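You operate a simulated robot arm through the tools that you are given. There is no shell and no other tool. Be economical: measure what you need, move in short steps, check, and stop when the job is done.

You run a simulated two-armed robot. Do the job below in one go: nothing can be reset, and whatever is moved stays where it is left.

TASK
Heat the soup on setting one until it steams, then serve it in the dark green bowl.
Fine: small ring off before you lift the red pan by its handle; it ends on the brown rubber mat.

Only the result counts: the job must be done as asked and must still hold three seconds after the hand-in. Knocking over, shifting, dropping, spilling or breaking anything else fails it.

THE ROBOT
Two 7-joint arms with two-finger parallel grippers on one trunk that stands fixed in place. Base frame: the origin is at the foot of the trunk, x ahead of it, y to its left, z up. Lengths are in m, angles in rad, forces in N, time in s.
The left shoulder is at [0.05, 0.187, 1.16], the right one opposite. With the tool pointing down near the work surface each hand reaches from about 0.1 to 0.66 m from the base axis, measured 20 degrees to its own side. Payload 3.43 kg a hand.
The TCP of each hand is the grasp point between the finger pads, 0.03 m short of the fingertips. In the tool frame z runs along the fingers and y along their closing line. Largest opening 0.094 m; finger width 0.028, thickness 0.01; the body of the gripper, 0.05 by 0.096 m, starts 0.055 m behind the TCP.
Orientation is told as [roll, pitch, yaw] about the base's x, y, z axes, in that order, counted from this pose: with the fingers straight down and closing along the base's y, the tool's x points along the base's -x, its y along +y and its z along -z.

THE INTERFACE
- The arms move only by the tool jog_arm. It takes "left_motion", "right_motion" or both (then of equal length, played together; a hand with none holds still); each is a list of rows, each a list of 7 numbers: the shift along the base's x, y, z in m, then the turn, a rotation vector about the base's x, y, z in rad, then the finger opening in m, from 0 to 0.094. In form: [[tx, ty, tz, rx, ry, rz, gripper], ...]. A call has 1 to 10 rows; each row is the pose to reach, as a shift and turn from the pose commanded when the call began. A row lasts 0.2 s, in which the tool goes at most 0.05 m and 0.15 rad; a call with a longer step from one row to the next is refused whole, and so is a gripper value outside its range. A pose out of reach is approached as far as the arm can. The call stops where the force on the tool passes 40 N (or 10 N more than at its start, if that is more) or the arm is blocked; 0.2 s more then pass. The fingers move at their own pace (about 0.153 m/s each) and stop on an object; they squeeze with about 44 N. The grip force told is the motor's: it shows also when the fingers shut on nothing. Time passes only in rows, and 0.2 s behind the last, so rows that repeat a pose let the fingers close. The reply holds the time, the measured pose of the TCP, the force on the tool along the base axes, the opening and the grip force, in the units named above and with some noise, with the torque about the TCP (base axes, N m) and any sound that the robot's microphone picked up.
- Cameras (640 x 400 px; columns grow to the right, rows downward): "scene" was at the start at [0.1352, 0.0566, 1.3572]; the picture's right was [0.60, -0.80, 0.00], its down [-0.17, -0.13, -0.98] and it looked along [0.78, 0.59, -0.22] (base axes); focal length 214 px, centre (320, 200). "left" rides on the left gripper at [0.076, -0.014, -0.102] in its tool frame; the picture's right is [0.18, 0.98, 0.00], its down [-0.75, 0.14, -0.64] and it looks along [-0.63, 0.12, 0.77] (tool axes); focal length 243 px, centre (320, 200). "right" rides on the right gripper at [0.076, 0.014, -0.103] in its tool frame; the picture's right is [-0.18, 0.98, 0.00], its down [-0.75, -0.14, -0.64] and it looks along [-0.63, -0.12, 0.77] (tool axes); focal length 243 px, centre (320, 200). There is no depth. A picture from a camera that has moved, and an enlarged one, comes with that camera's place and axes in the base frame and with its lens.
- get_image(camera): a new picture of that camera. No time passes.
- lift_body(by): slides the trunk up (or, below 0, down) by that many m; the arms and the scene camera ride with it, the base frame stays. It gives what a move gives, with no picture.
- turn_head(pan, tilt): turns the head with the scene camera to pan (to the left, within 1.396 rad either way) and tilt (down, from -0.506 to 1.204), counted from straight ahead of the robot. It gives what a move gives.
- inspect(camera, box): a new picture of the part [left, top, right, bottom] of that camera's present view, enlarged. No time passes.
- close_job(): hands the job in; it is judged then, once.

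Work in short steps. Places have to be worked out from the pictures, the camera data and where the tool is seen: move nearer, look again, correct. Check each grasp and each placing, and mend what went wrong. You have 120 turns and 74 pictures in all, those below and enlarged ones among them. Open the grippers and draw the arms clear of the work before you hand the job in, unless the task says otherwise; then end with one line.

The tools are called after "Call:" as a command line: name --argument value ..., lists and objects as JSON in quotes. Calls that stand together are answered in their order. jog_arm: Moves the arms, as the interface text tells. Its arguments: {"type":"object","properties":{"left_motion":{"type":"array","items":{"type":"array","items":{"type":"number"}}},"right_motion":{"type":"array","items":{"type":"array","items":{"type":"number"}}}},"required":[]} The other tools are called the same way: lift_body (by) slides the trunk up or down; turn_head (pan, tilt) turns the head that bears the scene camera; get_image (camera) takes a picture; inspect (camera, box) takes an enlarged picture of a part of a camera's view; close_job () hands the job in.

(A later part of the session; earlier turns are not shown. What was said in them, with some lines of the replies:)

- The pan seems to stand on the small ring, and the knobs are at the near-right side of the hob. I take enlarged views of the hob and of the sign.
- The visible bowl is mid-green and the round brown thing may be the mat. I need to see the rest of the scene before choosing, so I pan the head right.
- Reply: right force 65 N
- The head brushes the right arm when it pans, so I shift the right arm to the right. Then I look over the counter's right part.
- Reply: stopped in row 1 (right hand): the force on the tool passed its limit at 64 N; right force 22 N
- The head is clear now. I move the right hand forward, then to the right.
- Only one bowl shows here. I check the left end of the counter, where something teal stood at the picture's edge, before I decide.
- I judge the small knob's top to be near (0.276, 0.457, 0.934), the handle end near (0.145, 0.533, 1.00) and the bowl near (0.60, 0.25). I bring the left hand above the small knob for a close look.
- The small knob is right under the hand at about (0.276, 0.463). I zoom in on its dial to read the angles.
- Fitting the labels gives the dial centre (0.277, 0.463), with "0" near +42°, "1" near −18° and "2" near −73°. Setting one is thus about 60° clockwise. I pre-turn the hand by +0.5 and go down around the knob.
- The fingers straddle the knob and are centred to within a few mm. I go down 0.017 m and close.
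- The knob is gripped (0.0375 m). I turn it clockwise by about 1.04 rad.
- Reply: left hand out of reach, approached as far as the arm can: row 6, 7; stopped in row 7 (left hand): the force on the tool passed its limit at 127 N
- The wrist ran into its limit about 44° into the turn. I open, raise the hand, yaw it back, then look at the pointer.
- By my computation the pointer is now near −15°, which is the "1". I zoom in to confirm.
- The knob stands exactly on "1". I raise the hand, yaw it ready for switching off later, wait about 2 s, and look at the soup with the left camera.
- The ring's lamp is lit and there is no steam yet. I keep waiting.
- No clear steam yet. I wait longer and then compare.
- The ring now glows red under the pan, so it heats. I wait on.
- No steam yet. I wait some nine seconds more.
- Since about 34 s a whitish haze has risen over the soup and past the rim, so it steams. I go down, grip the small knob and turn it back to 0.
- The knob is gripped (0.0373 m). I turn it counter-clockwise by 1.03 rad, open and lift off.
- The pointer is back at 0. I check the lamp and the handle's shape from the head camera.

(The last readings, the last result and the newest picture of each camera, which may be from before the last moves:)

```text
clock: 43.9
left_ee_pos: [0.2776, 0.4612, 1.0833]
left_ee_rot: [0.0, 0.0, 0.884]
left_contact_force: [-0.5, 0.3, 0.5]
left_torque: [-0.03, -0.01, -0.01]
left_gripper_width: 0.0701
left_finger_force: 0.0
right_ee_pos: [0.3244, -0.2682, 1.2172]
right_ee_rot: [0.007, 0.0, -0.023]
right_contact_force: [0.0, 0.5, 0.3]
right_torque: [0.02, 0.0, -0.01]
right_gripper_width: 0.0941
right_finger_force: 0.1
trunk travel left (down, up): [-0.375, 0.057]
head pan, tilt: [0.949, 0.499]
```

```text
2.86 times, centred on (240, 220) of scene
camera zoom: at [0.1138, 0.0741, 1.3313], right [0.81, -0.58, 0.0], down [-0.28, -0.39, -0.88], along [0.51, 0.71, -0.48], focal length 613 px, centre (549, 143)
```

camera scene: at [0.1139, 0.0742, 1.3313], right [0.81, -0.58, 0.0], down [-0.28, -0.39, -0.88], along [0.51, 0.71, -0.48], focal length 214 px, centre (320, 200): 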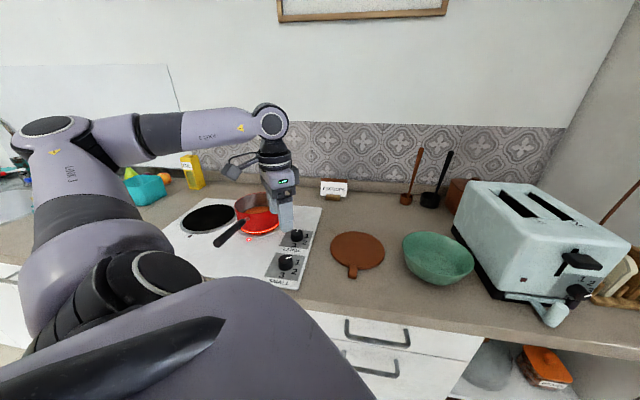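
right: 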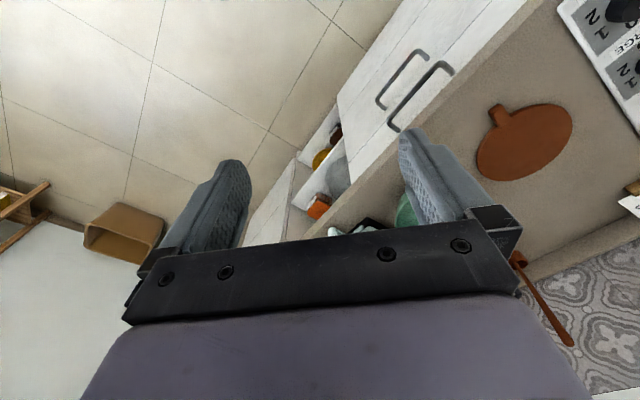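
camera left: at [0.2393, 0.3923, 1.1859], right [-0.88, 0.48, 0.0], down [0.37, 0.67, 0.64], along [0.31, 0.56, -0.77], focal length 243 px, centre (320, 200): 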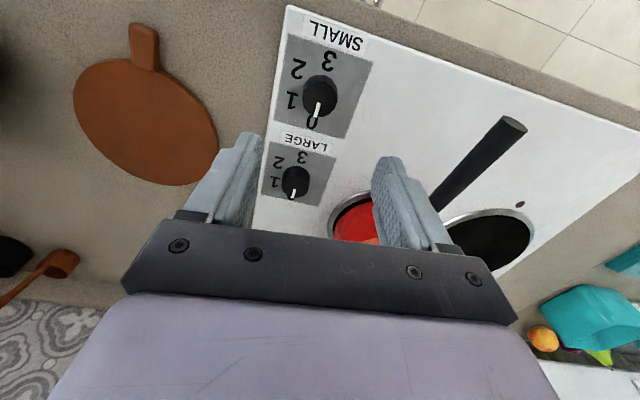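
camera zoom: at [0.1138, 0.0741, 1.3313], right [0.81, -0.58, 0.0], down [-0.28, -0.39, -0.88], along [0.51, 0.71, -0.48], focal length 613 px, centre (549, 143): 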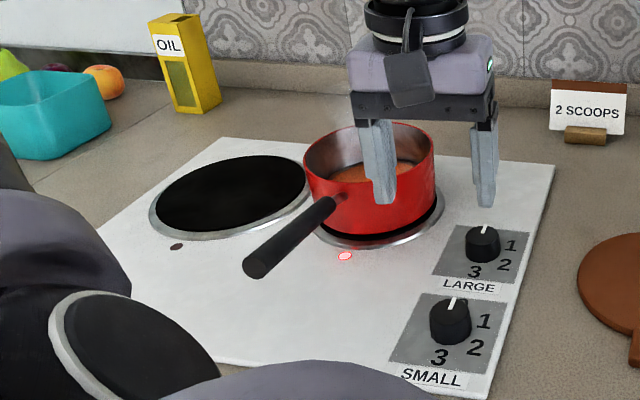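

The glow is gone but the lamp still shows; that may be residual heat. I check that the pointer sits fully at 0.

Call:
inspect --camera "left" --box '[250, 10, 390, 220]'

```text
1.90 times, centred on (320, 115) of left
camera zoom: at [0.2393, 0.3923, 1.1859], right [-0.88, 0.48, 0.0], down [0.37, 0.67, 0.64], along [0.31, 0.56, -0.77], focal length 462 px, centre (320, 362)
```

zoom: 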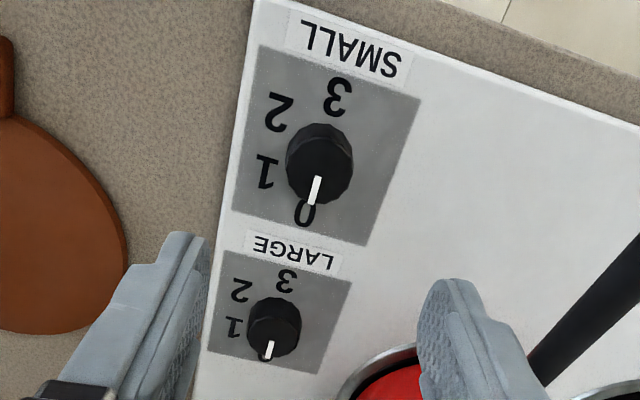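

Both pointers sit on 0. I judge the handle to run from the end (0.145, 0.533, 1.00) to the wall (0.245, 0.626, 0.979), with the pan centre at (0.297, 0.675). I move above the handle near the pan with yaw 0.75.

Call:
jog_arm --left_motion '[[-0.015, 0.034, 0, 0, 0, -0.035, 0.07], [-0.03, 0.068, -0.005, 0, 0, -0.07, 0.07], [-0.045, 0.102, -0.01, 0, 0, -0.1, 0.07], [-0.0615, 0.137, -0.02, 0, 0, -0.134, 0.07], [-0.0615, 0.137, -0.03, 0, 0, -0.134, 0.07]]'

Call:
get_image --camera "left"

Call:
inspect --camera "scene" --box '[160, 130, 320, 270]'

```text
clock: 45.1
left_ee_pos: [0.2159, 0.5995, 1.0528]
left_ee_rot: [-0.002, -0.001, 0.75]
left_contact_force: [0.0, 0.7, 0.2]
left_torque: [0.02, -0.02, -0.05]
left_gripper_width: 0.07
left_finger_force: 0.0
right_ee_pos: [0.3252, -0.2696, 1.2166]
right_ee_rot: [0.008, -0.001, -0.023]
right_contact_force: [0.4, 0.1, -0.5]
right_torque: [0.01, 0.02, -0.01]
right_gripper_width: 0.0939
right_finger_force: 0.1
trunk travel left (down, up): [-0.375, 0.057]
head pan, tilt: [0.949, 0.499]
```

```text
41 pictures are left
camera left: at [0.1691, 0.5365, 1.1548], right [-0.8, 0.59, 0.0], down [0.46, 0.62, 0.64], along [0.38, 0.52, -0.77], focal length 243 px, centre (320, 200)
```

left: 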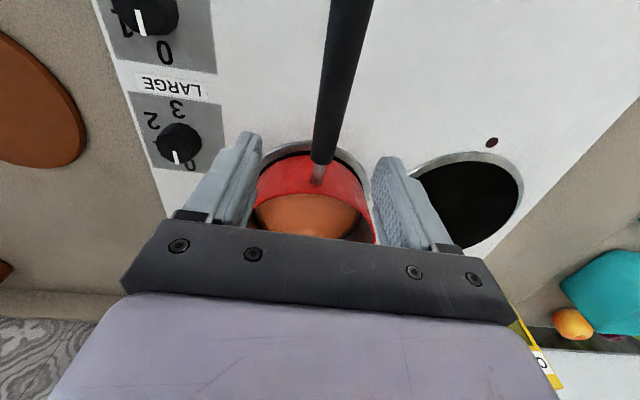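

```text
2.86 times, centred on (240, 200) of scene
camera zoom: at [0.1139, 0.0741, 1.3313], right [0.81, -0.58, 0.0], down [-0.28, -0.39, -0.88], along [0.51, 0.71, -0.48], focal length 613 px, centre (549, 200)
```

zoom: 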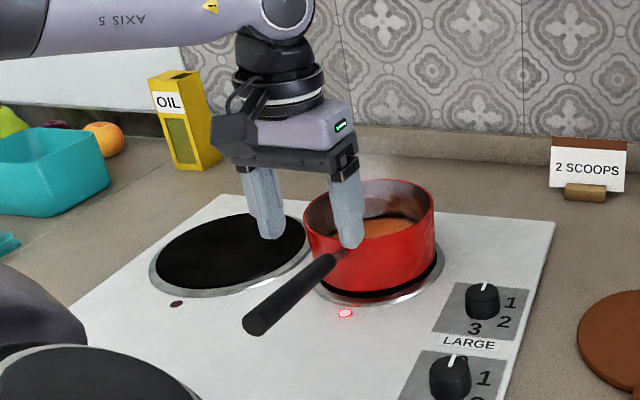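

The lamp is still lit with the knob at 0 and the glow gone, so it looks like a residual-heat lamp. The handle is about 5 mm to one side of the TCP. I correct, descend and close.

Call:
jog_arm --left_motion '[[-0.0035, 0.0035, -0.02, 0, 0, 0.03, 0.07], [-0.0035, 0.0035, -0.045, 0, 0, 0.03, 0.07], [-0.0035, 0.0035, -0.068, 0, 0, 0.03, 0.07], [-0.0035, 0.0035, -0.068, 0, 0, 0.03, 0.03], [-0.0035, 0.0035, -0.068, 0, 0, 0.03, 0], [-0.0035, 0.0035, -0.068, 0, 0, 0.03, 0], [-0.0035, 0.0035, -0.068, 0, 0, 0.03, 0]]'

Call:
get_image --camera "left"

Call:
inspect --camera "scene" --box '[160, 130, 320, 270]'

```text
clock: 46.7
left_ee_pos: [0.2117, 0.6019, 0.9819]
left_ee_rot: [0.001, 0.002, 0.78]
left_contact_force: [-1.5, 1.1, 0.3]
left_torque: [0.22, -0.13, 0.22]
left_gripper_width: 0.0271
left_finger_force: 43.7
right_ee_pos: [0.3248, -0.268, 1.2165]
right_ee_rot: [0.006, -0.001, -0.024]
right_contact_force: [0.6, 0.4, 0.6]
right_torque: [0.02, -0.02, -0.03]
right_gripper_width: 0.094
right_finger_force: 0.1
trunk travel left (down, up): [-0.375, 0.057]
head pan, tilt: [0.949, 0.499]
```

```text
39 pictures are left
camera left: at [0.167, 0.537, 1.0857], right [-0.82, 0.57, 0.0], down [0.44, 0.63, 0.64], along [0.37, 0.53, -0.77], focal length 243 px, centre (320, 200)
```

left: 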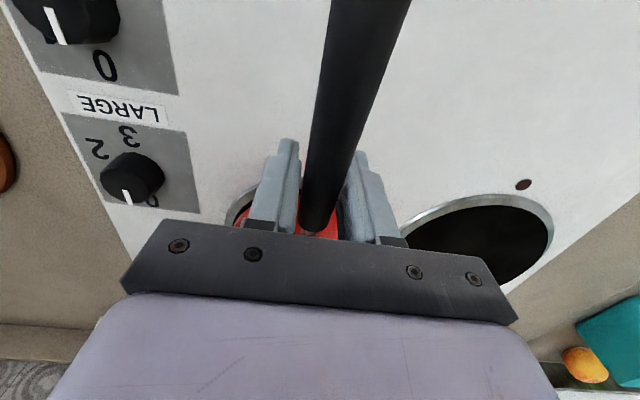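

```text
2.86 times, centred on (240, 200) of scene
camera zoom: at [0.1137, 0.0744, 1.3313], right [0.81, -0.58, 0.0], down [-0.28, -0.39, -0.88], along [0.51, 0.71, -0.48], focal length 613 px, centre (549, 200)
```

zoom: 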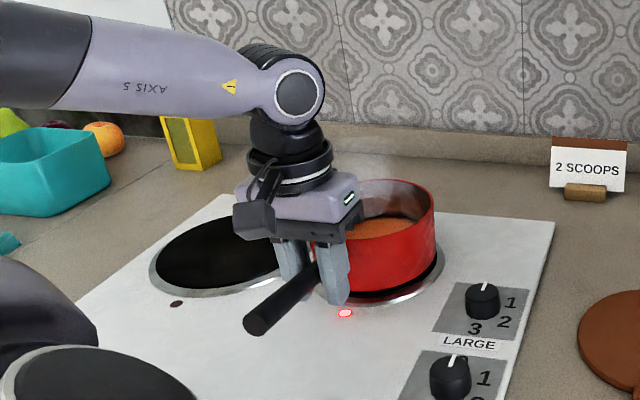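

The handle is held (0.0271 m). I lift slowly by 0.04 m and look for sagging of the pan.

Call:
jog_arm --left_motion '[[0, 0, 0.004, 0, 0, 0, 0], [0, 0, 0.01, 0, 0, 0, 0], [0, 0, 0.018, 0, 0, 0, 0], [0, 0, 0.027, 0, 0, 0, 0], [0, 0, 0.035, 0, 0, 0, 0], [0, 0, 0.04, 0, 0, 0, 0]]'

Call:
inspect --camera "scene" --box '[160, 130, 320, 270]'

```text
clock: 48.1
left_ee_pos: [0.2117, 0.6029, 1.0223]
left_ee_rot: [-0.001, 0.002, 0.78]
left_contact_force: [-0.9, 0.2, -7.3]
left_torque: [-0.37, 0.41, -0.02]
left_gripper_width: 0.027
left_finger_force: 44.3
right_ee_pos: [0.3247, -0.2671, 1.2174]
right_ee_rot: [0.004, -0.003, -0.022]
right_contact_force: [-0.4, -0.4, 1.0]
right_torque: [-0.01, -0.03, 0.0]
right_gripper_width: 0.094
right_finger_force: 0.2
trunk travel left (down, up): [-0.375, 0.057]
head pan, tilt: [0.949, 0.499]
```

```text
2.86 times, centred on (240, 200) of scene
camera zoom: at [0.1142, 0.075, 1.3312], right [0.81, -0.58, 0.0], down [-0.28, -0.39, -0.88], along [0.51, 0.71, -0.48], focal length 613 px, centre (549, 200)
```

zoom: 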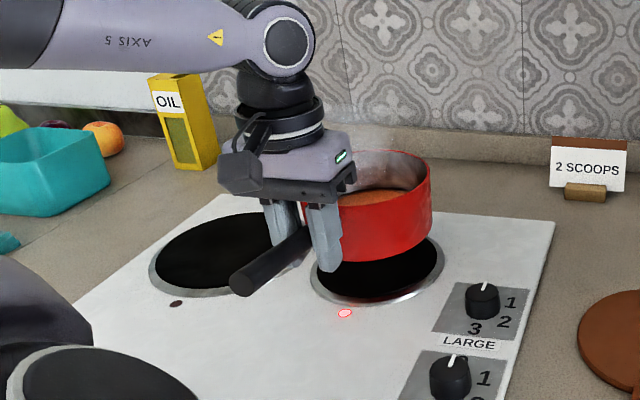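

The pan is lifted level (about 7.3 N) with no sag. I use the right camera, the head panned back, to fix the bowl's place more precisely.

Call:
get_image --camera "right"

Call:
turn_head --pan 0.45 --tilt 0.6

Call:
inspect --camera "scene" --box '[200, 80, 440, 280]'

```text
36 pictures are left
camera right: at [0.248, -0.2535, 1.3205], right [0.21, 0.98, 0.01], down [0.75, -0.16, 0.64], along [0.63, -0.13, -0.77], focal length 243 px, centre (320, 200)
```

right: 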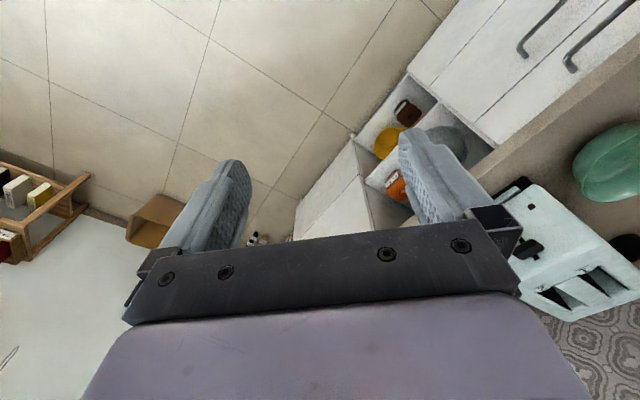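

```text
clock: 49.0
left_ee_pos: [0.2119, 0.6022, 1.0224]
left_ee_rot: [-0.002, 0.003, 0.781]
left_contact_force: [-0.1, -0.5, -6.5]
left_torque: [-0.42, 0.41, 0.0]
left_gripper_width: 0.0267
left_finger_force: 43.6
right_ee_pos: [0.3236, -0.2679, 1.217]
right_ee_rot: [0.005, -0.001, -0.021]
right_contact_force: [-0.7, -0.1, -0.3]
right_torque: [0.0, -0.03, -0.01]
right_gripper_width: 0.0943
right_finger_force: 0.2
trunk travel left (down, up): [-0.375, 0.057]
head pan, tilt: [0.45, 0.6]
```

```text
2.00 times, centred on (320, 180) of scene
camera zoom: at [0.1408, 0.0396, 1.3222], right [0.44, -0.9, 0.0], down [-0.51, -0.25, -0.82], along [0.74, 0.36, -0.57], focal length 429 px, centre (320, 240)
```

zoom: 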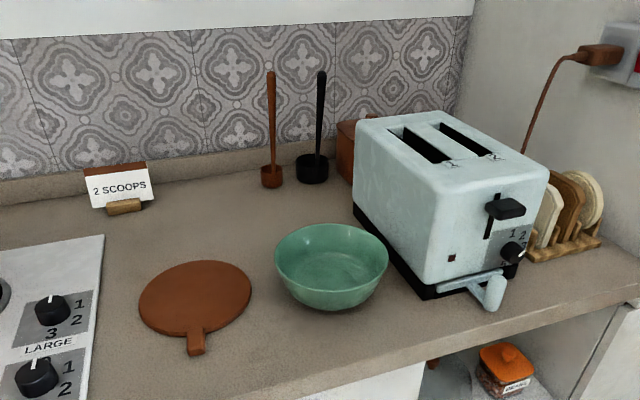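

The bowl's centre comes out at (0.584, 0.235) with its rim at z 0.955 and radius 0.08. The toaster's face lies 0.12 m beyond it, top about 1.07. I raise the pan to z 1.14 and carry it smoothly toward the bowl with the yaw kept.

Call:
jog_arm --left_motion '[[0, 0, 0.015, 0, 0, 0, 0], [0, 0, 0.035, 0, 0, 0, 0], [0, 0, 0.06, 0, 0, 0, 0], [0.004, -0.006, 0.085, 0, 0, 0, 0], [0.012, -0.018, 0.105, 0, 0, 0, 0], [0.025, -0.038, 0.115, 0, 0, 0, 0], [0.042, -0.064, 0.118, 0, 0, 0, 0], [0.06, -0.092, 0.118, 0, 0, 0, 0], [0.078, -0.12, 0.118, 0, 0, 0, 0], [0.096, -0.147, 0.118, 0, 0, 0, 0]]'

Call:
get_image --camera "scene"

```text
clock: 51.2
left_ee_pos: [0.3084, 0.4557, 1.1404]
left_ee_rot: [0.002, 0.004, 0.782]
left_contact_force: [-0.4, -0.3, -7.2]
left_torque: [-0.4, 0.43, 0.01]
left_gripper_width: 0.0267
left_finger_force: 44.1
right_ee_pos: [0.3249, -0.2683, 1.2176]
right_ee_rot: [0.006, -0.001, -0.022]
right_contact_force: [-0.2, -0.3, 1.1]
right_torque: [0.05, -0.01, 0.0]
right_gripper_width: 0.0938
right_finger_force: 0.1
trunk travel left (down, up): [-0.375, 0.057]
head pan, tilt: [0.45, 0.6]
```

```text
34 pictures are left
camera scene: at [0.1412, 0.0388, 1.3221], right [0.44, -0.9, 0.0], down [-0.51, -0.25, -0.82], along [0.74, 0.36, -0.57], focal length 214 px, centre (320, 200)
```

scene: 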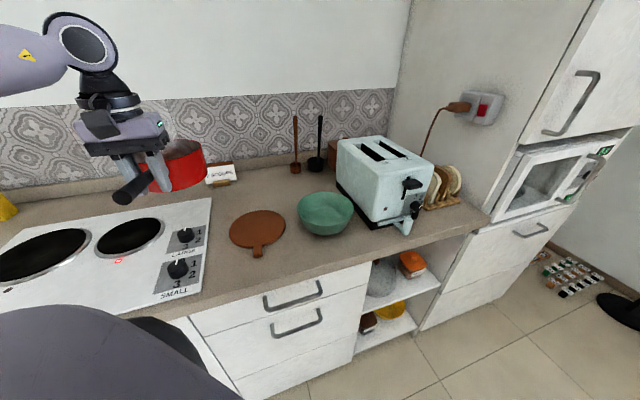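

The pan is steady. I carry it the rest of the way to TCP (0.50, 0.16, 1.14).

Call:
jog_arm --left_motion '[[0.018, -0.028, 0, 0, 0, 0, 0], [0.037, -0.057, 0, 0, 0, 0, 0], [0.057, -0.087, 0, 0, 0, 0, 0], [0.077, -0.117, 0, 0, 0, 0, 0], [0.097, -0.148, 0, 0, 0, 0, 0], [0.117, -0.179, 0, 0, 0, 0, 0], [0.137, -0.21, 0, 0, 0, 0, 0], [0.157, -0.24, 0, 0, 0, 0, 0], [0.174, -0.267, 0, 0, 0, 0, 0], [0.186, -0.285, 0, 0, 0, 0, 0]]'

Call:
get_image --camera "scene"

```text
clock: 53.5
left_ee_pos: [0.4806, 0.1916, 1.1361]
left_ee_rot: [0.003, 0.002, 0.783]
left_contact_force: [-0.6, -0.1, -6.5]
left_torque: [-0.37, 0.39, -0.01]
left_gripper_width: 0.0269
left_finger_force: 43.7
left hand out of reach, approached as far as the arm can: row 9, 10
right_ee_pos: [0.3241, -0.269, 1.2167]
right_ee_rot: [0.006, 0.0, -0.023]
right_contact_force: [0.1, -0.3, -0.6]
right_torque: [-0.04, -0.01, 0.02]
right_gripper_width: 0.0938
right_finger_force: 0.0
trunk travel left (down, up): [-0.375, 0.057]
head pan, tilt: [0.45, 0.6]
```

```text
33 pictures are left
camera scene: at [0.1408, 0.0388, 1.3222], right [0.44, -0.9, 0.0], down [-0.51, -0.25, -0.82], along [0.74, 0.36, -0.57], focal length 214 px, centre (320, 200)
```

scene: 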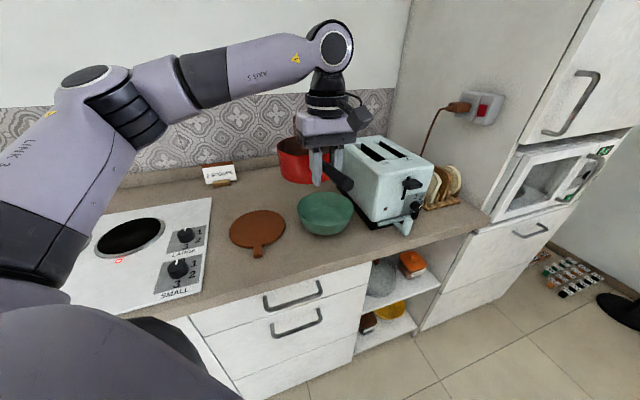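

With the fingers straight down this is the edge of the reach; rolling the pan swings the wrist back inward. I roll gently by 0.3 rad, too little to pour, and re-check.

Call:
jog_arm --left_motion '[[0, 0, 0, -0.044, -0.041, 0, 0], [0, 0, 0, -0.088, -0.082, 0, 0], [0, 0, 0, -0.131, -0.122, 0, 0], [0, 0, 0, -0.175, -0.163, 0, 0], [0, 0, 0, -0.219, -0.204, 0, 0]]'

Call:
inspect --camera "scene" --box '[200, 80, 440, 280]'

```text
clock: 54.6
left_ee_pos: [0.4788, 0.1909, 1.1367]
left_ee_rot: [-0.299, 0.008, 0.779]
left_contact_force: [-0.1, -0.1, -7.8]
left_torque: [-0.37, 0.43, 0.0]
left_gripper_width: 0.0271
left_finger_force: 43.9
right_ee_pos: [0.3235, -0.2682, 1.2169]
right_ee_rot: [0.006, 0.001, -0.021]
right_contact_force: [0.4, 0.3, 0.2]
right_torque: [0.0, 0.02, -0.03]
right_gripper_width: 0.0941
right_finger_force: 0.1
trunk travel left (down, up): [-0.375, 0.057]
head pan, tilt: [0.45, 0.6]
```

```text
2.00 times, centred on (320, 180) of scene
camera zoom: at [0.141, 0.0391, 1.3221], right [0.44, -0.9, 0.0], down [-0.51, -0.25, -0.82], along [0.74, 0.36, -0.57], focal length 429 px, centre (320, 240)
```

zoom: 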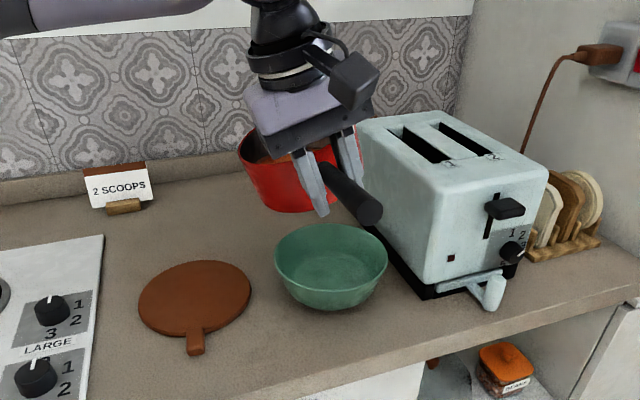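

The roll works well. I shift the pan so that its pouring lip will be over the middle of the bowl: TCP toward (0.528, 0.132).

Call:
jog_arm --left_motion '[[0.01, -0.012, 0, -0.03, -0.03, 0, 0], [0.02, -0.024, 0.001, -0.04, -0.04, 0, 0], [0.03, -0.037, 0.002, -0.04, -0.04, 0, 0], [0.04, -0.05, 0.002, -0.04, -0.04, 0, 0], [0.048, -0.059, 0.002, -0.04, -0.04, 0, 0], [0.048, -0.059, 0.002, -0.04, -0.04, 0, 0]]'

Call:
inspect --camera "scene" --box '[200, 80, 440, 280]'

Call:
get_image --camera "left"

```text
clock: 56.0
left_ee_pos: [0.5226, 0.1373, 1.136]
left_ee_rot: [-0.355, 0.012, 0.779]
left_contact_force: [1.1, 0.4, -7.5]
left_torque: [-0.33, 0.46, 0.03]
left_gripper_width: 0.0268
left_finger_force: 43.8
left hand out of reach, approached as far as the arm can: row 5, 6
right_ee_pos: [0.3264, -0.2676, 1.2164]
right_ee_rot: [0.005, -0.001, -0.023]
right_contact_force: [0.1, 0.4, 0.2]
right_torque: [0.03, 0.01, -0.05]
right_gripper_width: 0.0939
right_finger_force: 0.1
trunk travel left (down, up): [-0.375, 0.057]
head pan, tilt: [0.45, 0.6]
```

```text
2.00 times, centred on (320, 180) of scene
camera zoom: at [0.1416, 0.0389, 1.3221], right [0.44, -0.9, 0.0], down [-0.51, -0.25, -0.82], along [0.74, 0.36, -0.57], focal length 429 px, centre (320, 240)
```

zoom: 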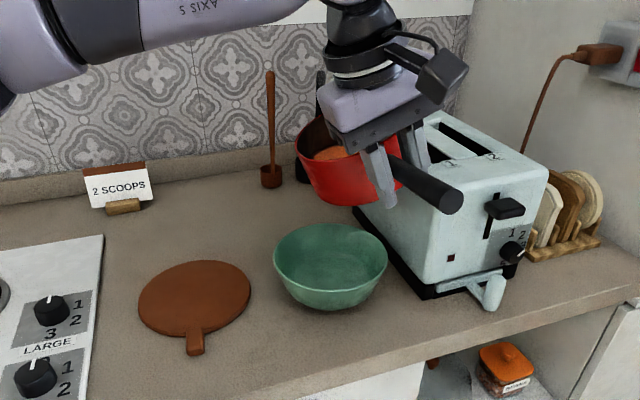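

```text
30 pictures are left
camera left: at [0.4527, 0.0998, 1.2393], right [-0.78, 0.52, -0.34], down [0.29, 0.79, 0.54], along [0.55, 0.33, -0.77], focal length 243 px, centre (320, 200)
```

left: 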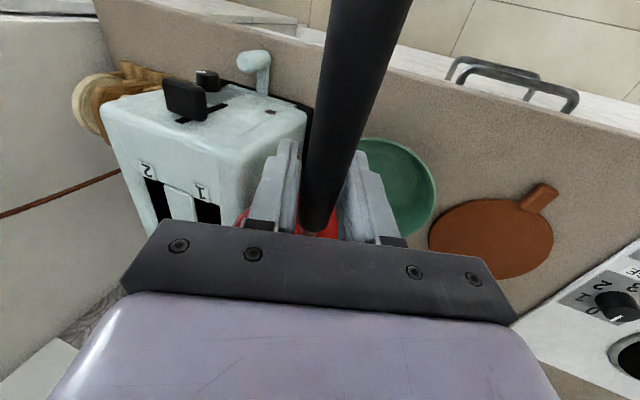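

The geometry agrees: the pan centre is about 0.033 m toward the toaster from the bowl's centre, so the lip is over the bowl. I roll slowly to about 0.65 rad while lowering a little, then look.

Call:
jog_arm --left_motion '[[0, 0, -0.003, -0.02, -0.02, 0, 0], [0, 0, -0.006, -0.04, -0.04, 0, 0], [0, 0, -0.009, -0.06, -0.06, 0, 0], [0, 0, -0.012, -0.08, -0.08, 0, 0], [0, 0, -0.015, -0.1, -0.1, 0, 0], [0, 0, -0.015, -0.12, -0.12, 0, 0], [0, 0, -0.015, -0.145, -0.145, 0, 0], [0, 0, -0.015, -0.17, -0.17, 0, 0], [0, 0, -0.015, -0.19, -0.19, 0, 0], [0, 0, -0.015, -0.21, -0.21, 0, 0]]'

Call:
inspect --camera "scene" --box '[200, 80, 440, 280]'

```text
clock: 58.2
left_ee_pos: [0.523, 0.1361, 1.121]
left_ee_rot: [-0.653, 0.008, 0.775]
left_contact_force: [-0.4, -0.5, -7.3]
left_torque: [-0.31, 0.52, -0.01]
left_gripper_width: 0.0269
left_finger_force: 43.4
right_ee_pos: [0.3251, -0.2689, 1.2163]
right_ee_rot: [0.006, 0.0, -0.021]
right_contact_force: [0.0, -0.2, -0.1]
right_torque: [-0.01, -0.03, 0.02]
right_gripper_width: 0.094
right_finger_force: 0.0
trunk travel left (down, up): [-0.375, 0.057]
head pan, tilt: [0.45, 0.6]
```

```text
2.00 times, centred on (320, 180) of scene
camera zoom: at [0.1412, 0.0389, 1.3221], right [0.44, -0.9, 0.0], down [-0.51, -0.25, -0.82], along [0.74, 0.36, -0.57], focal length 429 px, centre (320, 240)
```

zoom: 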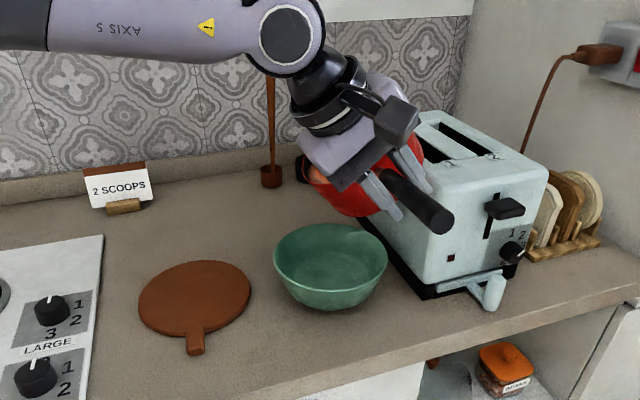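

Nothing has flowed yet (7.3 N) and the soup is near the lip over the bowl. I lower slightly and roll on slowly to about 0.93 rad.

Call:
jog_arm --left_motion '[[0, 0, -0.005, -0.02, -0.02, 0, 0], [0, 0, -0.01, -0.04, -0.04, 0, 0], [0, 0, -0.015, -0.06, -0.06, 0, 0], [0, 0, -0.018, -0.08, -0.08, 0, 0], [0, 0, -0.018, -0.1, -0.1, 0, 0], [0, 0, -0.018, -0.12, -0.12, 0, 0], [0, 0, -0.018, -0.14, -0.14, 0, 0], [0, 0, -0.018, -0.16, -0.16, 0, 0], [-0.001, 0.001, -0.018, -0.18, -0.18, 0, 0], [-0.002, 0.002, -0.018, -0.2, -0.2, 0, 0]]'

Call:
inspect --camera "scene" --box '[200, 80, 440, 280]'

```text
clock: 60.5
left_ee_pos: [0.5205, 0.1387, 1.1045]
left_ee_rot: [-0.938, 0.004, 0.774]
left_contact_force: [-0.4, 0.7, -6.7]
left_torque: [-0.26, 0.5, 0.0]
left_gripper_width: 0.0271
left_finger_force: 44.3
right_ee_pos: [0.3254, -0.2684, 1.2163]
right_ee_rot: [0.007, -0.001, -0.022]
right_contact_force: [0.3, -0.4, -0.5]
right_torque: [0.01, 0.01, 0.01]
right_gripper_width: 0.0938
right_finger_force: 0.1
trunk travel left (down, up): [-0.375, 0.057]
head pan, tilt: [0.45, 0.6]
```

```text
2.00 times, centred on (320, 180) of scene
camera zoom: at [0.1412, 0.0389, 1.3221], right [0.44, -0.9, 0.0], down [-0.51, -0.25, -0.82], along [0.74, 0.36, -0.57], focal length 429 px, centre (320, 240)
```

zoom: 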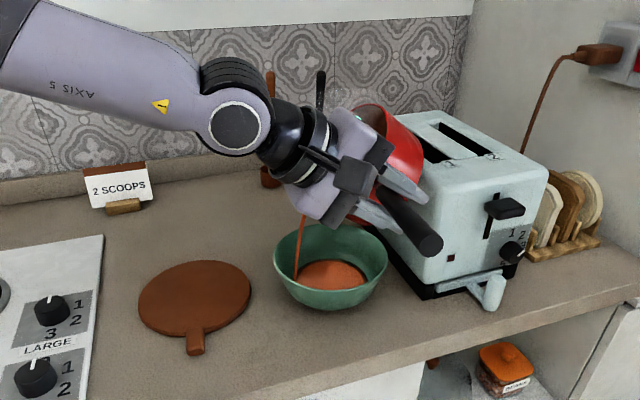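

The soup pours in, but the stream lands left of the bowl's middle. I shift 0.015 m toward the toaster and let it flow while rolling on slowly.

Call:
jog_arm --left_motion '[[0.005, -0.005, 0, 0, 0, 0, 0], [0.01, -0.01, 0, 0, 0, 0, 0], [0.012, -0.012, 0, -0.01, -0.01, 0, 0], [0.012, -0.012, 0, -0.02, -0.02, 0, 0], [0.012, -0.012, 0, -0.03, -0.03, 0, 0], [0.012, -0.012, 0, -0.04, -0.04, 0, 0], [0.012, -0.012, 0, -0.055, -0.055, 0, 0], [0.012, -0.012, 0, -0.07, -0.07, 0, 0], [0.012, -0.012, 0, -0.085, -0.085, 0, 0], [0.012, -0.012, 0, -0.1, -0.1, 0, 0]]'

Call:
inspect --camera "scene" --box '[200, 80, 440, 280]'

```text
clock: 62.6
left_ee_pos: [0.5308, 0.1254, 1.1039]
left_ee_rot: [-1.077, 0.001, 0.773]
left_contact_force: [-0.6, 0.0, -5.5]
left_torque: [-0.21, 0.48, 0.0]
left_gripper_width: 0.0273
left_finger_force: 43.6
right_ee_pos: [0.324, -0.2682, 1.2175]
right_ee_rot: [0.005, 0.001, -0.022]
right_contact_force: [-0.1, -0.9, 0.4]
right_torque: [0.01, 0.0, 0.0]
right_gripper_width: 0.0941
right_finger_force: 0.1
trunk travel left (down, up): [-0.375, 0.057]
head pan, tilt: [0.45, 0.6]
```

```text
2.00 times, centred on (320, 180) of scene
camera zoom: at [0.1411, 0.0388, 1.3221], right [0.44, -0.9, 0.0], down [-0.51, -0.25, -0.82], along [0.74, 0.36, -0.57], focal length 429 px, centre (320, 240)
```

zoom: 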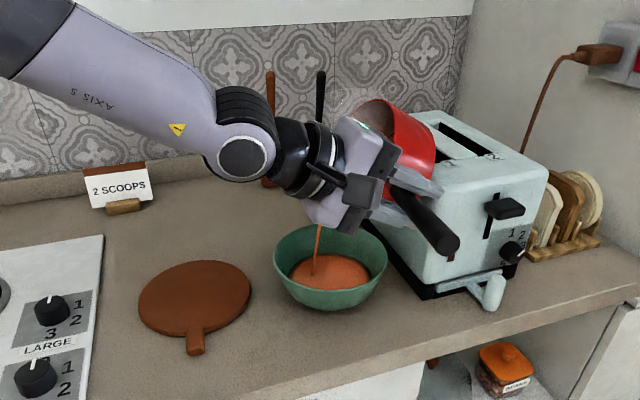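

The stream is now central. I roll on to about 1.4 rad, drawing back slightly so that the pan's base stays clear of the toaster.

Call:
jog_arm --left_motion '[[0, 0, 0, -0.023, -0.023, 0, 0], [0, 0, 0, -0.046, -0.046, 0, 0], [-0.001, 0.001, 0, -0.069, -0.069, 0, 0], [-0.002, 0.002, 0, -0.092, -0.092, 0, 0], [-0.003, 0.003, 0, -0.115, -0.115, 0, 0], [-0.004, 0.004, 0, -0.138, -0.138, 0, 0], [-0.006, 0.006, 0, -0.161, -0.161, 0, 0], [-0.008, 0.008, 0, -0.184, -0.184, 0, 0], [-0.01, 0.01, 0, -0.207, -0.207, 0, 0], [-0.012, 0.012, 0, -0.23, -0.23, 0, 0]]'

Call:
inspect --camera "scene" --box '[200, 80, 440, 280]'

```text
clock: 64.8
left_ee_pos: [0.5197, 0.1387, 1.1046]
left_ee_rot: [-1.404, -0.002, 0.775]
left_contact_force: [0.2, -0.6, -5.1]
left_torque: [-0.2, 0.43, -0.01]
left_gripper_width: 0.027
left_finger_force: 44.0
right_ee_pos: [0.3248, -0.2683, 1.2166]
right_ee_rot: [0.006, 0.001, -0.023]
right_contact_force: [0.7, 1.0, -0.2]
right_torque: [-0.03, 0.0, 0.03]
right_gripper_width: 0.094
right_finger_force: 0.2
trunk travel left (down, up): [-0.375, 0.057]
head pan, tilt: [0.45, 0.6]
```

```text
2.00 times, centred on (320, 180) of scene
camera zoom: at [0.141, 0.039, 1.3222], right [0.44, -0.9, 0.0], down [-0.51, -0.25, -0.82], along [0.74, 0.36, -0.57], focal length 429 px, centre (320, 240)
```

zoom: 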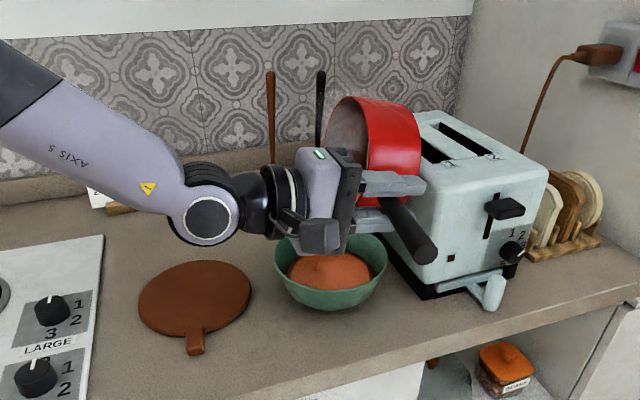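

Most has flowed out. I roll to about 1.9 rad, drawing back a bit more, and let it drain.

Call:
jog_arm --left_motion '[[-0.002, 0.002, 0.002, -0.04, -0.04, 0, 0], [-0.004, 0.004, 0.004, -0.08, -0.08, 0, 0], [-0.006, 0.006, 0.006, -0.12, -0.12, 0, 0], [-0.008, 0.008, 0.008, -0.16, -0.16, 0, 0], [-0.01, 0.01, 0.01, -0.2, -0.2, 0, 0], [-0.012, 0.012, 0.01, -0.24, -0.24, 0, 0], [-0.014, 0.014, 0.01, -0.28, -0.28, 0, 0], [-0.015, 0.015, 0.01, -0.32, -0.32, 0, 0], [-0.015, 0.015, 0.01, -0.35, -0.35, 0, 0], [-0.015, 0.015, 0.01, -0.35, -0.35, 0, 0]]'

Call:
inspect --camera "scene" --box '[200, 80, 440, 280]'

```text
clock: 67.0
left_ee_pos: [0.5066, 0.154, 1.1151]
left_ee_rot: [-1.899, -0.006, 0.776]
left_contact_force: [-0.1, -0.2, -4.8]
left_torque: [-0.17, 0.35, 0.03]
left_gripper_width: 0.027
left_finger_force: 44.4
right_ee_pos: [0.325, -0.2692, 1.2175]
right_ee_rot: [0.006, 0.0, -0.023]
right_contact_force: [0.6, 0.0, 0.3]
right_torque: [-0.01, -0.04, 0.0]
right_gripper_width: 0.094
right_finger_force: 0.2
trunk travel left (down, up): [-0.375, 0.057]
head pan, tilt: [0.45, 0.6]
```

```text
2.00 times, centred on (320, 180) of scene
camera zoom: at [0.1409, 0.0388, 1.3222], right [0.44, -0.9, 0.0], down [-0.51, -0.25, -0.82], along [0.74, 0.36, -0.57], focal length 429 px, centre (320, 240)
```

zoom: 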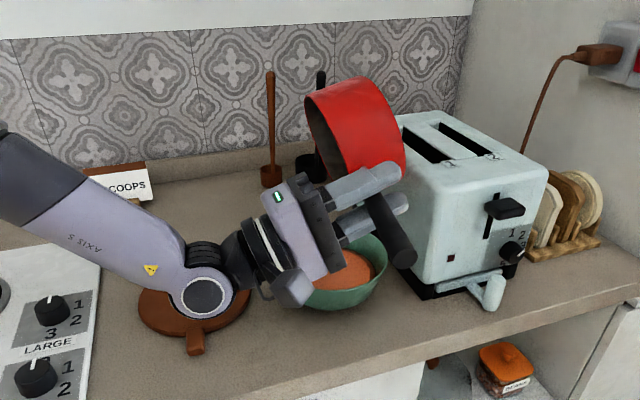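

It looks drained (4.8 N). I wait a second more, then start rolling back in place.

Call:
jog_arm --left_motion '[[0, 0, 0, 0, 0, 0, 0], [0, 0, 0, 0, 0, 0, 0], [0, 0, 0, 0, 0, 0, 0], [0, 0, 0, 0, 0, 0, 0], [0, 0, 0, 0, 0, 0, 0], [0, 0, 0, 0.07, 0.07, 0, 0], [0, 0, 0, 0.15, 0.15, 0, 0], [0, 0, 0, 0.23, 0.23, 0, 0], [0, 0, 0, 0.31, 0.31, 0, 0], [0, 0, 0, 0.39, 0.39, 0, 0]]'

Call:
inspect --camera "scene" --box '[200, 80, 440, 280]'

```text
clock: 69.2
left_ee_pos: [0.5045, 0.1531, 1.1144]
left_ee_rot: [-1.341, 0.0, 0.774]
left_contact_force: [-0.9, -0.1, -5.2]
left_torque: [-0.18, 0.37, -0.01]
left_gripper_width: 0.027
left_finger_force: 44.7
right_ee_pos: [0.3236, -0.2682, 1.2162]
right_ee_rot: [0.007, -0.002, -0.023]
right_contact_force: [0.2, -0.3, 0.3]
right_torque: [0.0, -0.01, 0.0]
right_gripper_width: 0.0938
right_finger_force: 0.1
trunk travel left (down, up): [-0.375, 0.057]
head pan, tilt: [0.45, 0.6]
```

```text
2.00 times, centred on (320, 180) of scene
camera zoom: at [0.1408, 0.0386, 1.3222], right [0.44, -0.9, 0.0], down [-0.51, -0.25, -0.82], along [0.74, 0.36, -0.57], focal length 429 px, centre (320, 240)
```

zoom: 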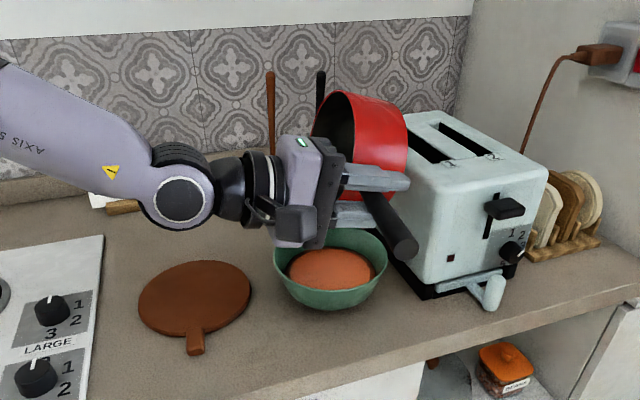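

The soup sits in the bowl and nothing is spilled. I roll back to level while moving toward the mat, whose centre I put at (0.475, 0.398).

Call:
jog_arm --left_motion '[[0, 0, 0, 0.08, 0.08, 0, 0], [0, 0, 0.005, 0.16, 0.16, 0, 0], [0, 0, 0.01, 0.24, 0.24, 0, 0], [-0.005, 0.007, 0.015, 0.32, 0.32, 0, 0], [-0.015, 0.022, 0.02, 0.4, 0.4, 0, 0], [-0.03, 0.044, 0.02, 0.48, 0.48, 0, 0], [-0.045, 0.067, 0.02, 0.56, 0.56, 0, 0], [-0.06, 0.09, 0.02, 0.64, 0.64, 0, 0], [-0.075, 0.113, 0.02, 0.72, 0.72, 0, 0], [-0.09, 0.135, 0.02, 0.8, 0.8, 0, 0]]'

```text
clock: 71.5
left_ee_pos: [0.4154, 0.2901, 1.1343]
left_ee_rot: [-0.212, 0.009, 0.778]
left_contact_force: [0.4, 0.8, -4.8]
left_torque: [-0.25, 0.31, -0.01]
left_gripper_width: 0.027
left_finger_force: 43.9
right_ee_pos: [0.3241, -0.2691, 1.2166]
right_ee_rot: [0.005, -0.003, -0.022]
right_contact_force: [0.2, 1.2, 0.2]
right_torque: [0.02, -0.01, -0.01]
right_gripper_width: 0.0942
right_finger_force: 0.0
trunk travel left (down, up): [-0.375, 0.057]
head pan, tilt: [0.45, 0.6]
```

Now I level fully, centre over the mat and descend to z 1.03, then look.

Call:
jog_arm --left_motion '[[-0.012, 0.017, 0, 0.05, 0.05, 0, 0], [-0.024, 0.034, 0, 0.1, 0.1, 0, 0], [-0.024, 0.034, -0.01, 0.148, 0.148, 0, 0], [-0.024, 0.034, -0.03, 0.148, 0.148, 0, 0], [-0.024, 0.034, -0.055, 0.148, 0.148, 0, 0], [-0.024, 0.034, -0.08, 0.148, 0.148, 0, 0], [-0.024, 0.034, -0.1, 0.148, 0.148, 0, 0]]'

Call:
inspect --camera "scene" --box '[160, 100, 400, 300]'

```text
clock: 73.0
left_ee_pos: [0.3917, 0.3222, 1.033]
left_ee_rot: [-0.005, 0.012, 0.779]
left_contact_force: [-0.4, -0.1, -4.0]
left_torque: [-0.27, 0.26, -0.01]
left_gripper_width: 0.027
left_finger_force: 44.1
right_ee_pos: [0.3247, -0.2689, 1.2165]
right_ee_rot: [0.004, 0.0, -0.022]
right_contact_force: [0.6, -0.3, 0.7]
right_torque: [-0.05, 0.0, 0.03]
right_gripper_width: 0.0938
right_finger_force: 0.1
trunk travel left (down, up): [-0.375, 0.057]
head pan, tilt: [0.45, 0.6]
```

```text
2.00 times, centred on (280, 200) of scene
camera zoom: at [0.141, 0.0391, 1.3222], right [0.44, -0.9, 0.0], down [-0.51, -0.25, -0.82], along [0.74, 0.36, -0.57], focal length 429 px, centre (400, 200)
```

zoom: 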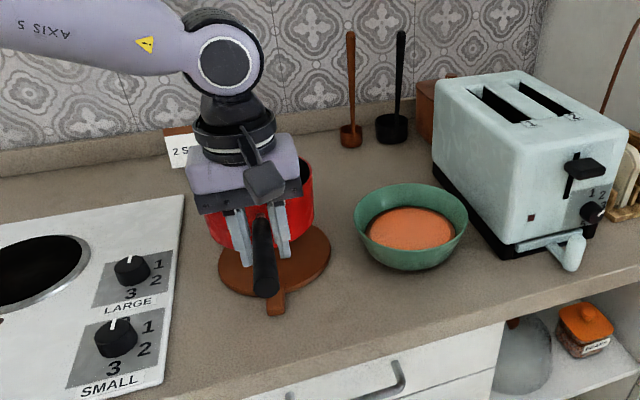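

The pan sits slightly to the left of the mat's centre. I correct by (+0.005, −0.008) and descend to just above the mat.

Call:
jog_arm --left_motion '[[0.003, -0.004, -0.01, 0, 0, 0, 0], [0.005, -0.008, -0.022, 0, 0, 0, 0], [0.005, -0.008, -0.034, 0, 0, 0, 0], [0.005, -0.008, -0.041, 0, 0, 0, 0]]'

Call:
inspect --camera "scene" --box '[200, 140, 360, 280]'

```text
clock: 74.0
left_ee_pos: [0.3951, 0.3146, 0.9935]
left_ee_rot: [-0.006, 0.011, 0.781]
left_contact_force: [0.5, 0.3, -3.9]
left_torque: [-0.28, 0.29, 0.02]
left_gripper_width: 0.0267
left_finger_force: 43.4
right_ee_pos: [0.325, -0.2694, 1.2164]
right_ee_rot: [0.006, -0.002, -0.023]
right_contact_force: [0.5, -0.3, 0.2]
right_torque: [0.01, 0.01, 0.02]
right_gripper_width: 0.0942
right_finger_force: 0.1
trunk travel left (down, up): [-0.375, 0.057]
head pan, tilt: [0.45, 0.6]
```

```text
2.86 times, centred on (280, 210) of scene
camera zoom: at [0.1409, 0.039, 1.3222], right [0.44, -0.9, 0.0], down [-0.51, -0.25, -0.82], along [0.74, 0.36, -0.57], focal length 613 px, centre (434, 171)
```

zoom: 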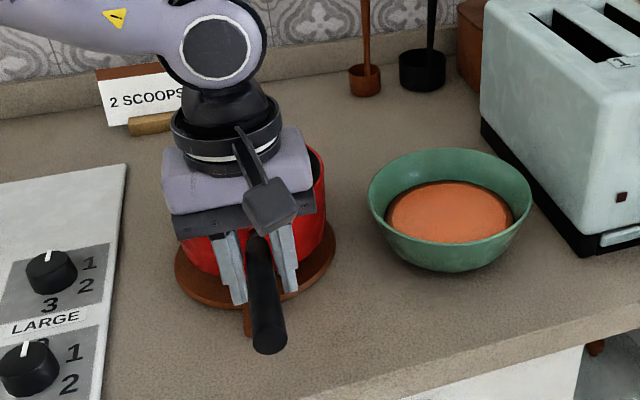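

Sideways the pan is centred, but it may sit a bit too far back. I zoom in closely to judge.

Call:
inspect --camera "scene" --box '[230, 185, 330, 265]'

```text
5.00 times, centred on (280, 225) of scene
camera zoom: at [0.1409, 0.039, 1.3222], right [0.44, -0.9, 0.0], down [-0.51, -0.25, -0.82], along [0.74, 0.36, -0.57], focal length 1072 px, centre (520, 75)
```

zoom: 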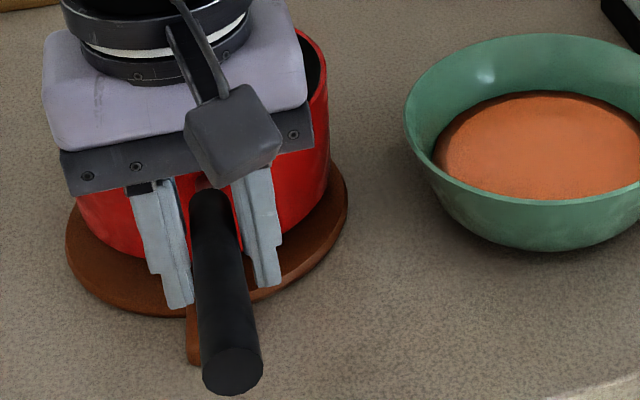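

The pan is about 0.012 m too far back, allowing for its height. I pull it nearer by (−0.011, −0.005) and lower it gently to contact.

Call:
jog_arm --left_motion '[[-0.006, -0.003, 0, 0, 0, 0, 0], [-0.011, -0.005, 0, 0, 0, 0, 0], [-0.011, -0.005, -0.003, 0, 0, 0, 0], [-0.011, -0.005, -0.006, 0, 0, 0, 0]]'

Call:
inspect --camera "scene" --box '[230, 185, 330, 265]'

```text
clock: 75.0
left_ee_pos: [0.3845, 0.3103, 0.9871]
left_ee_rot: [-0.005, 0.009, 0.778]
left_contact_force: [-0.1, 0.5, -4.6]
left_torque: [-0.25, 0.26, 0.01]
left_gripper_width: 0.0267
left_finger_force: 43.2
right_ee_pos: [0.3248, -0.2684, 1.2165]
right_ee_rot: [0.005, -0.002, -0.023]
right_contact_force: [0.1, 0.0, -0.2]
right_torque: [-0.01, -0.03, 0.02]
right_gripper_width: 0.0939
right_finger_force: 0.0
trunk travel left (down, up): [-0.375, 0.057]
head pan, tilt: [0.45, 0.6]
```

```text
5.00 times, centred on (280, 225) of scene
camera zoom: at [0.1408, 0.039, 1.3222], right [0.44, -0.9, 0.0], down [-0.51, -0.25, -0.82], along [0.74, 0.36, -0.57], focal length 1072 px, centre (520, 75)
```

zoom: 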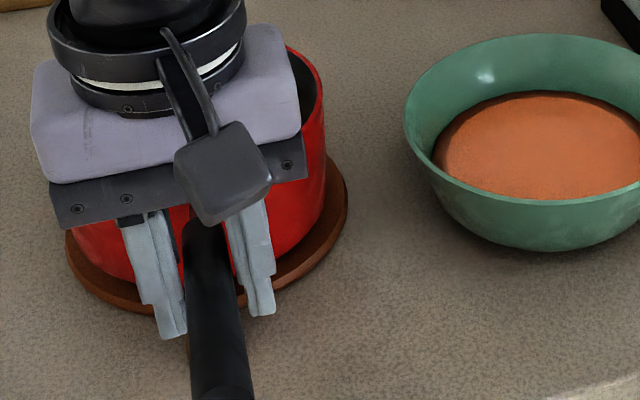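

Only small corrections remain (+0.005, −0.002). I lower in small steps until the mat takes the weight.

Call:
jog_arm --left_motion '[[0.005, -0.002, 0, 0, 0, 0, 0], [0.005, -0.002, -0.002, 0, 0, 0, 0], [0.005, -0.002, -0.004, 0, 0, 0, 0], [0.005, -0.002, -0.006, 0, 0, 0, 0], [0.005, -0.002, -0.008, 0, 0, 0, 0]]'

```text
clock: 76.2
left_ee_pos: [0.3898, 0.3074, 0.9808]
left_ee_rot: [-0.007, 0.007, 0.778]
left_contact_force: [0.1, 2.0, 4.7]
left_torque: [0.27, -0.13, 0.05]
left_gripper_width: 0.0271
left_finger_force: 44.1
right_ee_pos: [0.3237, -0.2694, 1.2162]
right_ee_rot: [0.007, -0.002, -0.024]
right_contact_force: [-0.5, -0.8, 0.9]
right_torque: [-0.02, 0.01, 0.01]
right_gripper_width: 0.094
right_finger_force: 0.1
trunk travel left (down, up): [-0.375, 0.057]
head pan, tilt: [0.45, 0.6]
```

The mat now carries the pan (+4.7 N). I check the position before I let go.

Call:
inspect --camera "scene" --box '[230, 185, 330, 265]'

```text
5.00 times, centred on (280, 225) of scene
camera zoom: at [0.1402, 0.0386, 1.3225], right [0.44, -0.9, 0.0], down [-0.51, -0.25, -0.83], along [0.74, 0.36, -0.56], focal length 1072 px, centre (520, 75)
```

zoom: 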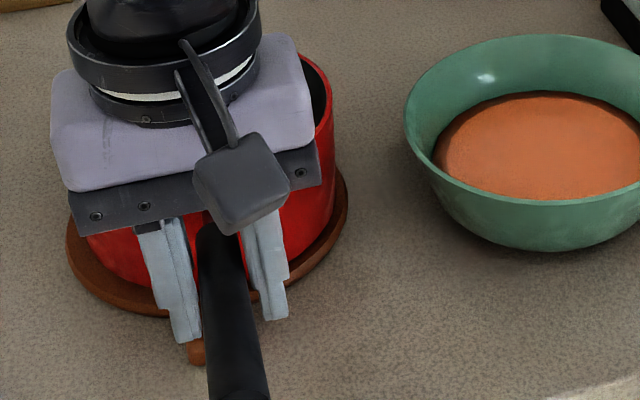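

It is well centred on the mat. I open the fingers and draw straight up.

Call:
jog_arm --left_motion '[[0, 0, 0.001, 0, 0, 0, 0.03], [0, 0, 0.001, 0, 0, 0, 0.05], [0, 0, 0.001, 0, 0, 0, 0.07], [0, 0, 0.001, 0, 0, 0, 0.07], [0, 0, 0.02, 0, 0, 0, 0.07], [0, 0, 0.06, 0, 0, 0, 0.07], [0, 0, 0.1, 0, 0, 0, 0.07], [0, 0, 0.14, 0, 0, 0, 0.07]]'

Call:
jog_arm --left_motion '[[-0.02, 0.01, 0.03, 0, 0, 0, 0.07], [-0.05, 0.03, 0.05, 0, 0, -0.1, 0.07], [-0.08, 0.05, 0.05, 0, 0, -0.2, 0.07], [-0.11, 0.07, 0.05, 0, 0, -0.3, 0.07], [-0.14, 0.08, 0.05, 0, 0, -0.4, 0.07], [-0.16, 0.09, 0.05, 0, 0, -0.5, 0.07]]'

Call:
get_image --camera "scene"

Call:
inspect --camera "scene" --box '[200, 140, 400, 280]'

```text
clock: 78.0
left_ee_pos: [0.3883, 0.3087, 1.1197]
left_ee_rot: [-0.005, 0.012, 0.779]
left_contact_force: [0.7, -0.4, 0.1]
left_torque: [0.0, 0.01, 0.0]
left_gripper_width: 0.0703
left_finger_force: 0.1
right_ee_pos: [0.3244, -0.2684, 1.2169]
right_ee_rot: [0.007, -0.002, -0.023]
right_contact_force: [0.2, -0.4, 0.5]
right_torque: [0.0, 0.0, -0.03]
right_gripper_width: 0.0941
right_finger_force: 0.0
trunk travel left (down, up): [-0.375, 0.057]
head pan, tilt: [0.45, 0.6]
```

```text
clock: 79.5
left_ee_pos: [0.2287, 0.3973, 1.1684]
left_ee_rot: [-0.006, 0.012, 0.277]
left_contact_force: [-0.1, 0.2, 0.4]
left_torque: [0.01, 0.0, -0.02]
left_gripper_width: 0.07
left_finger_force: 0.0
right_ee_pos: [0.324, -0.2685, 1.2172]
right_ee_rot: [0.007, -0.002, -0.022]
right_contact_force: [-0.3, 0.5, 0.3]
right_torque: [0.02, 0.02, 0.01]
right_gripper_width: 0.094
right_finger_force: 0.1
trunk travel left (down, up): [-0.375, 0.057]
head pan, tilt: [0.45, 0.6]
```

```text
18 pictures are left
camera scene: at [0.14, 0.0386, 1.3223], right [0.44, -0.9, 0.0], down [-0.51, -0.25, -0.83], along [0.74, 0.36, -0.56], focal length 214 px, centre (320, 200)
```

scene: 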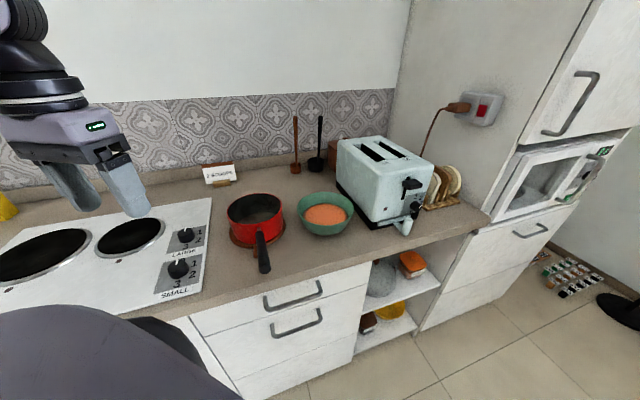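

```text
2.86 times, centred on (300, 210) of scene
camera zoom: at [0.14, 0.0386, 1.3223], right [0.44, -0.9, 0.0], down [-0.51, -0.25, -0.83], along [0.74, 0.36, -0.56], focal length 613 px, centre (377, 171)
```

zoom: 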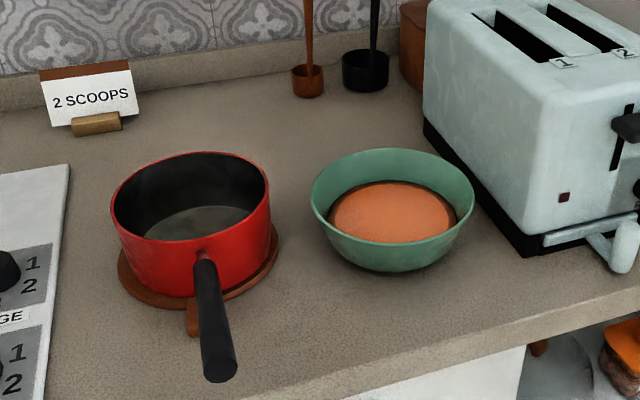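

The pan is empty and stands on the brown mat, the soup is in the green bowl with nothing spilled, and both knobs are at 0 with the lamp off. The hands are open and clear, so I hand in.

Call:
close_job

```text
The job is handed in.
```

I heated the soup on setting one until it steamed and turned the small ring off before lifting the pan. I poured the soup into the green bowl, the only bowl I saw on the counter (it looks mid-green), with no spill seen, and left the red pan on the brown mat.
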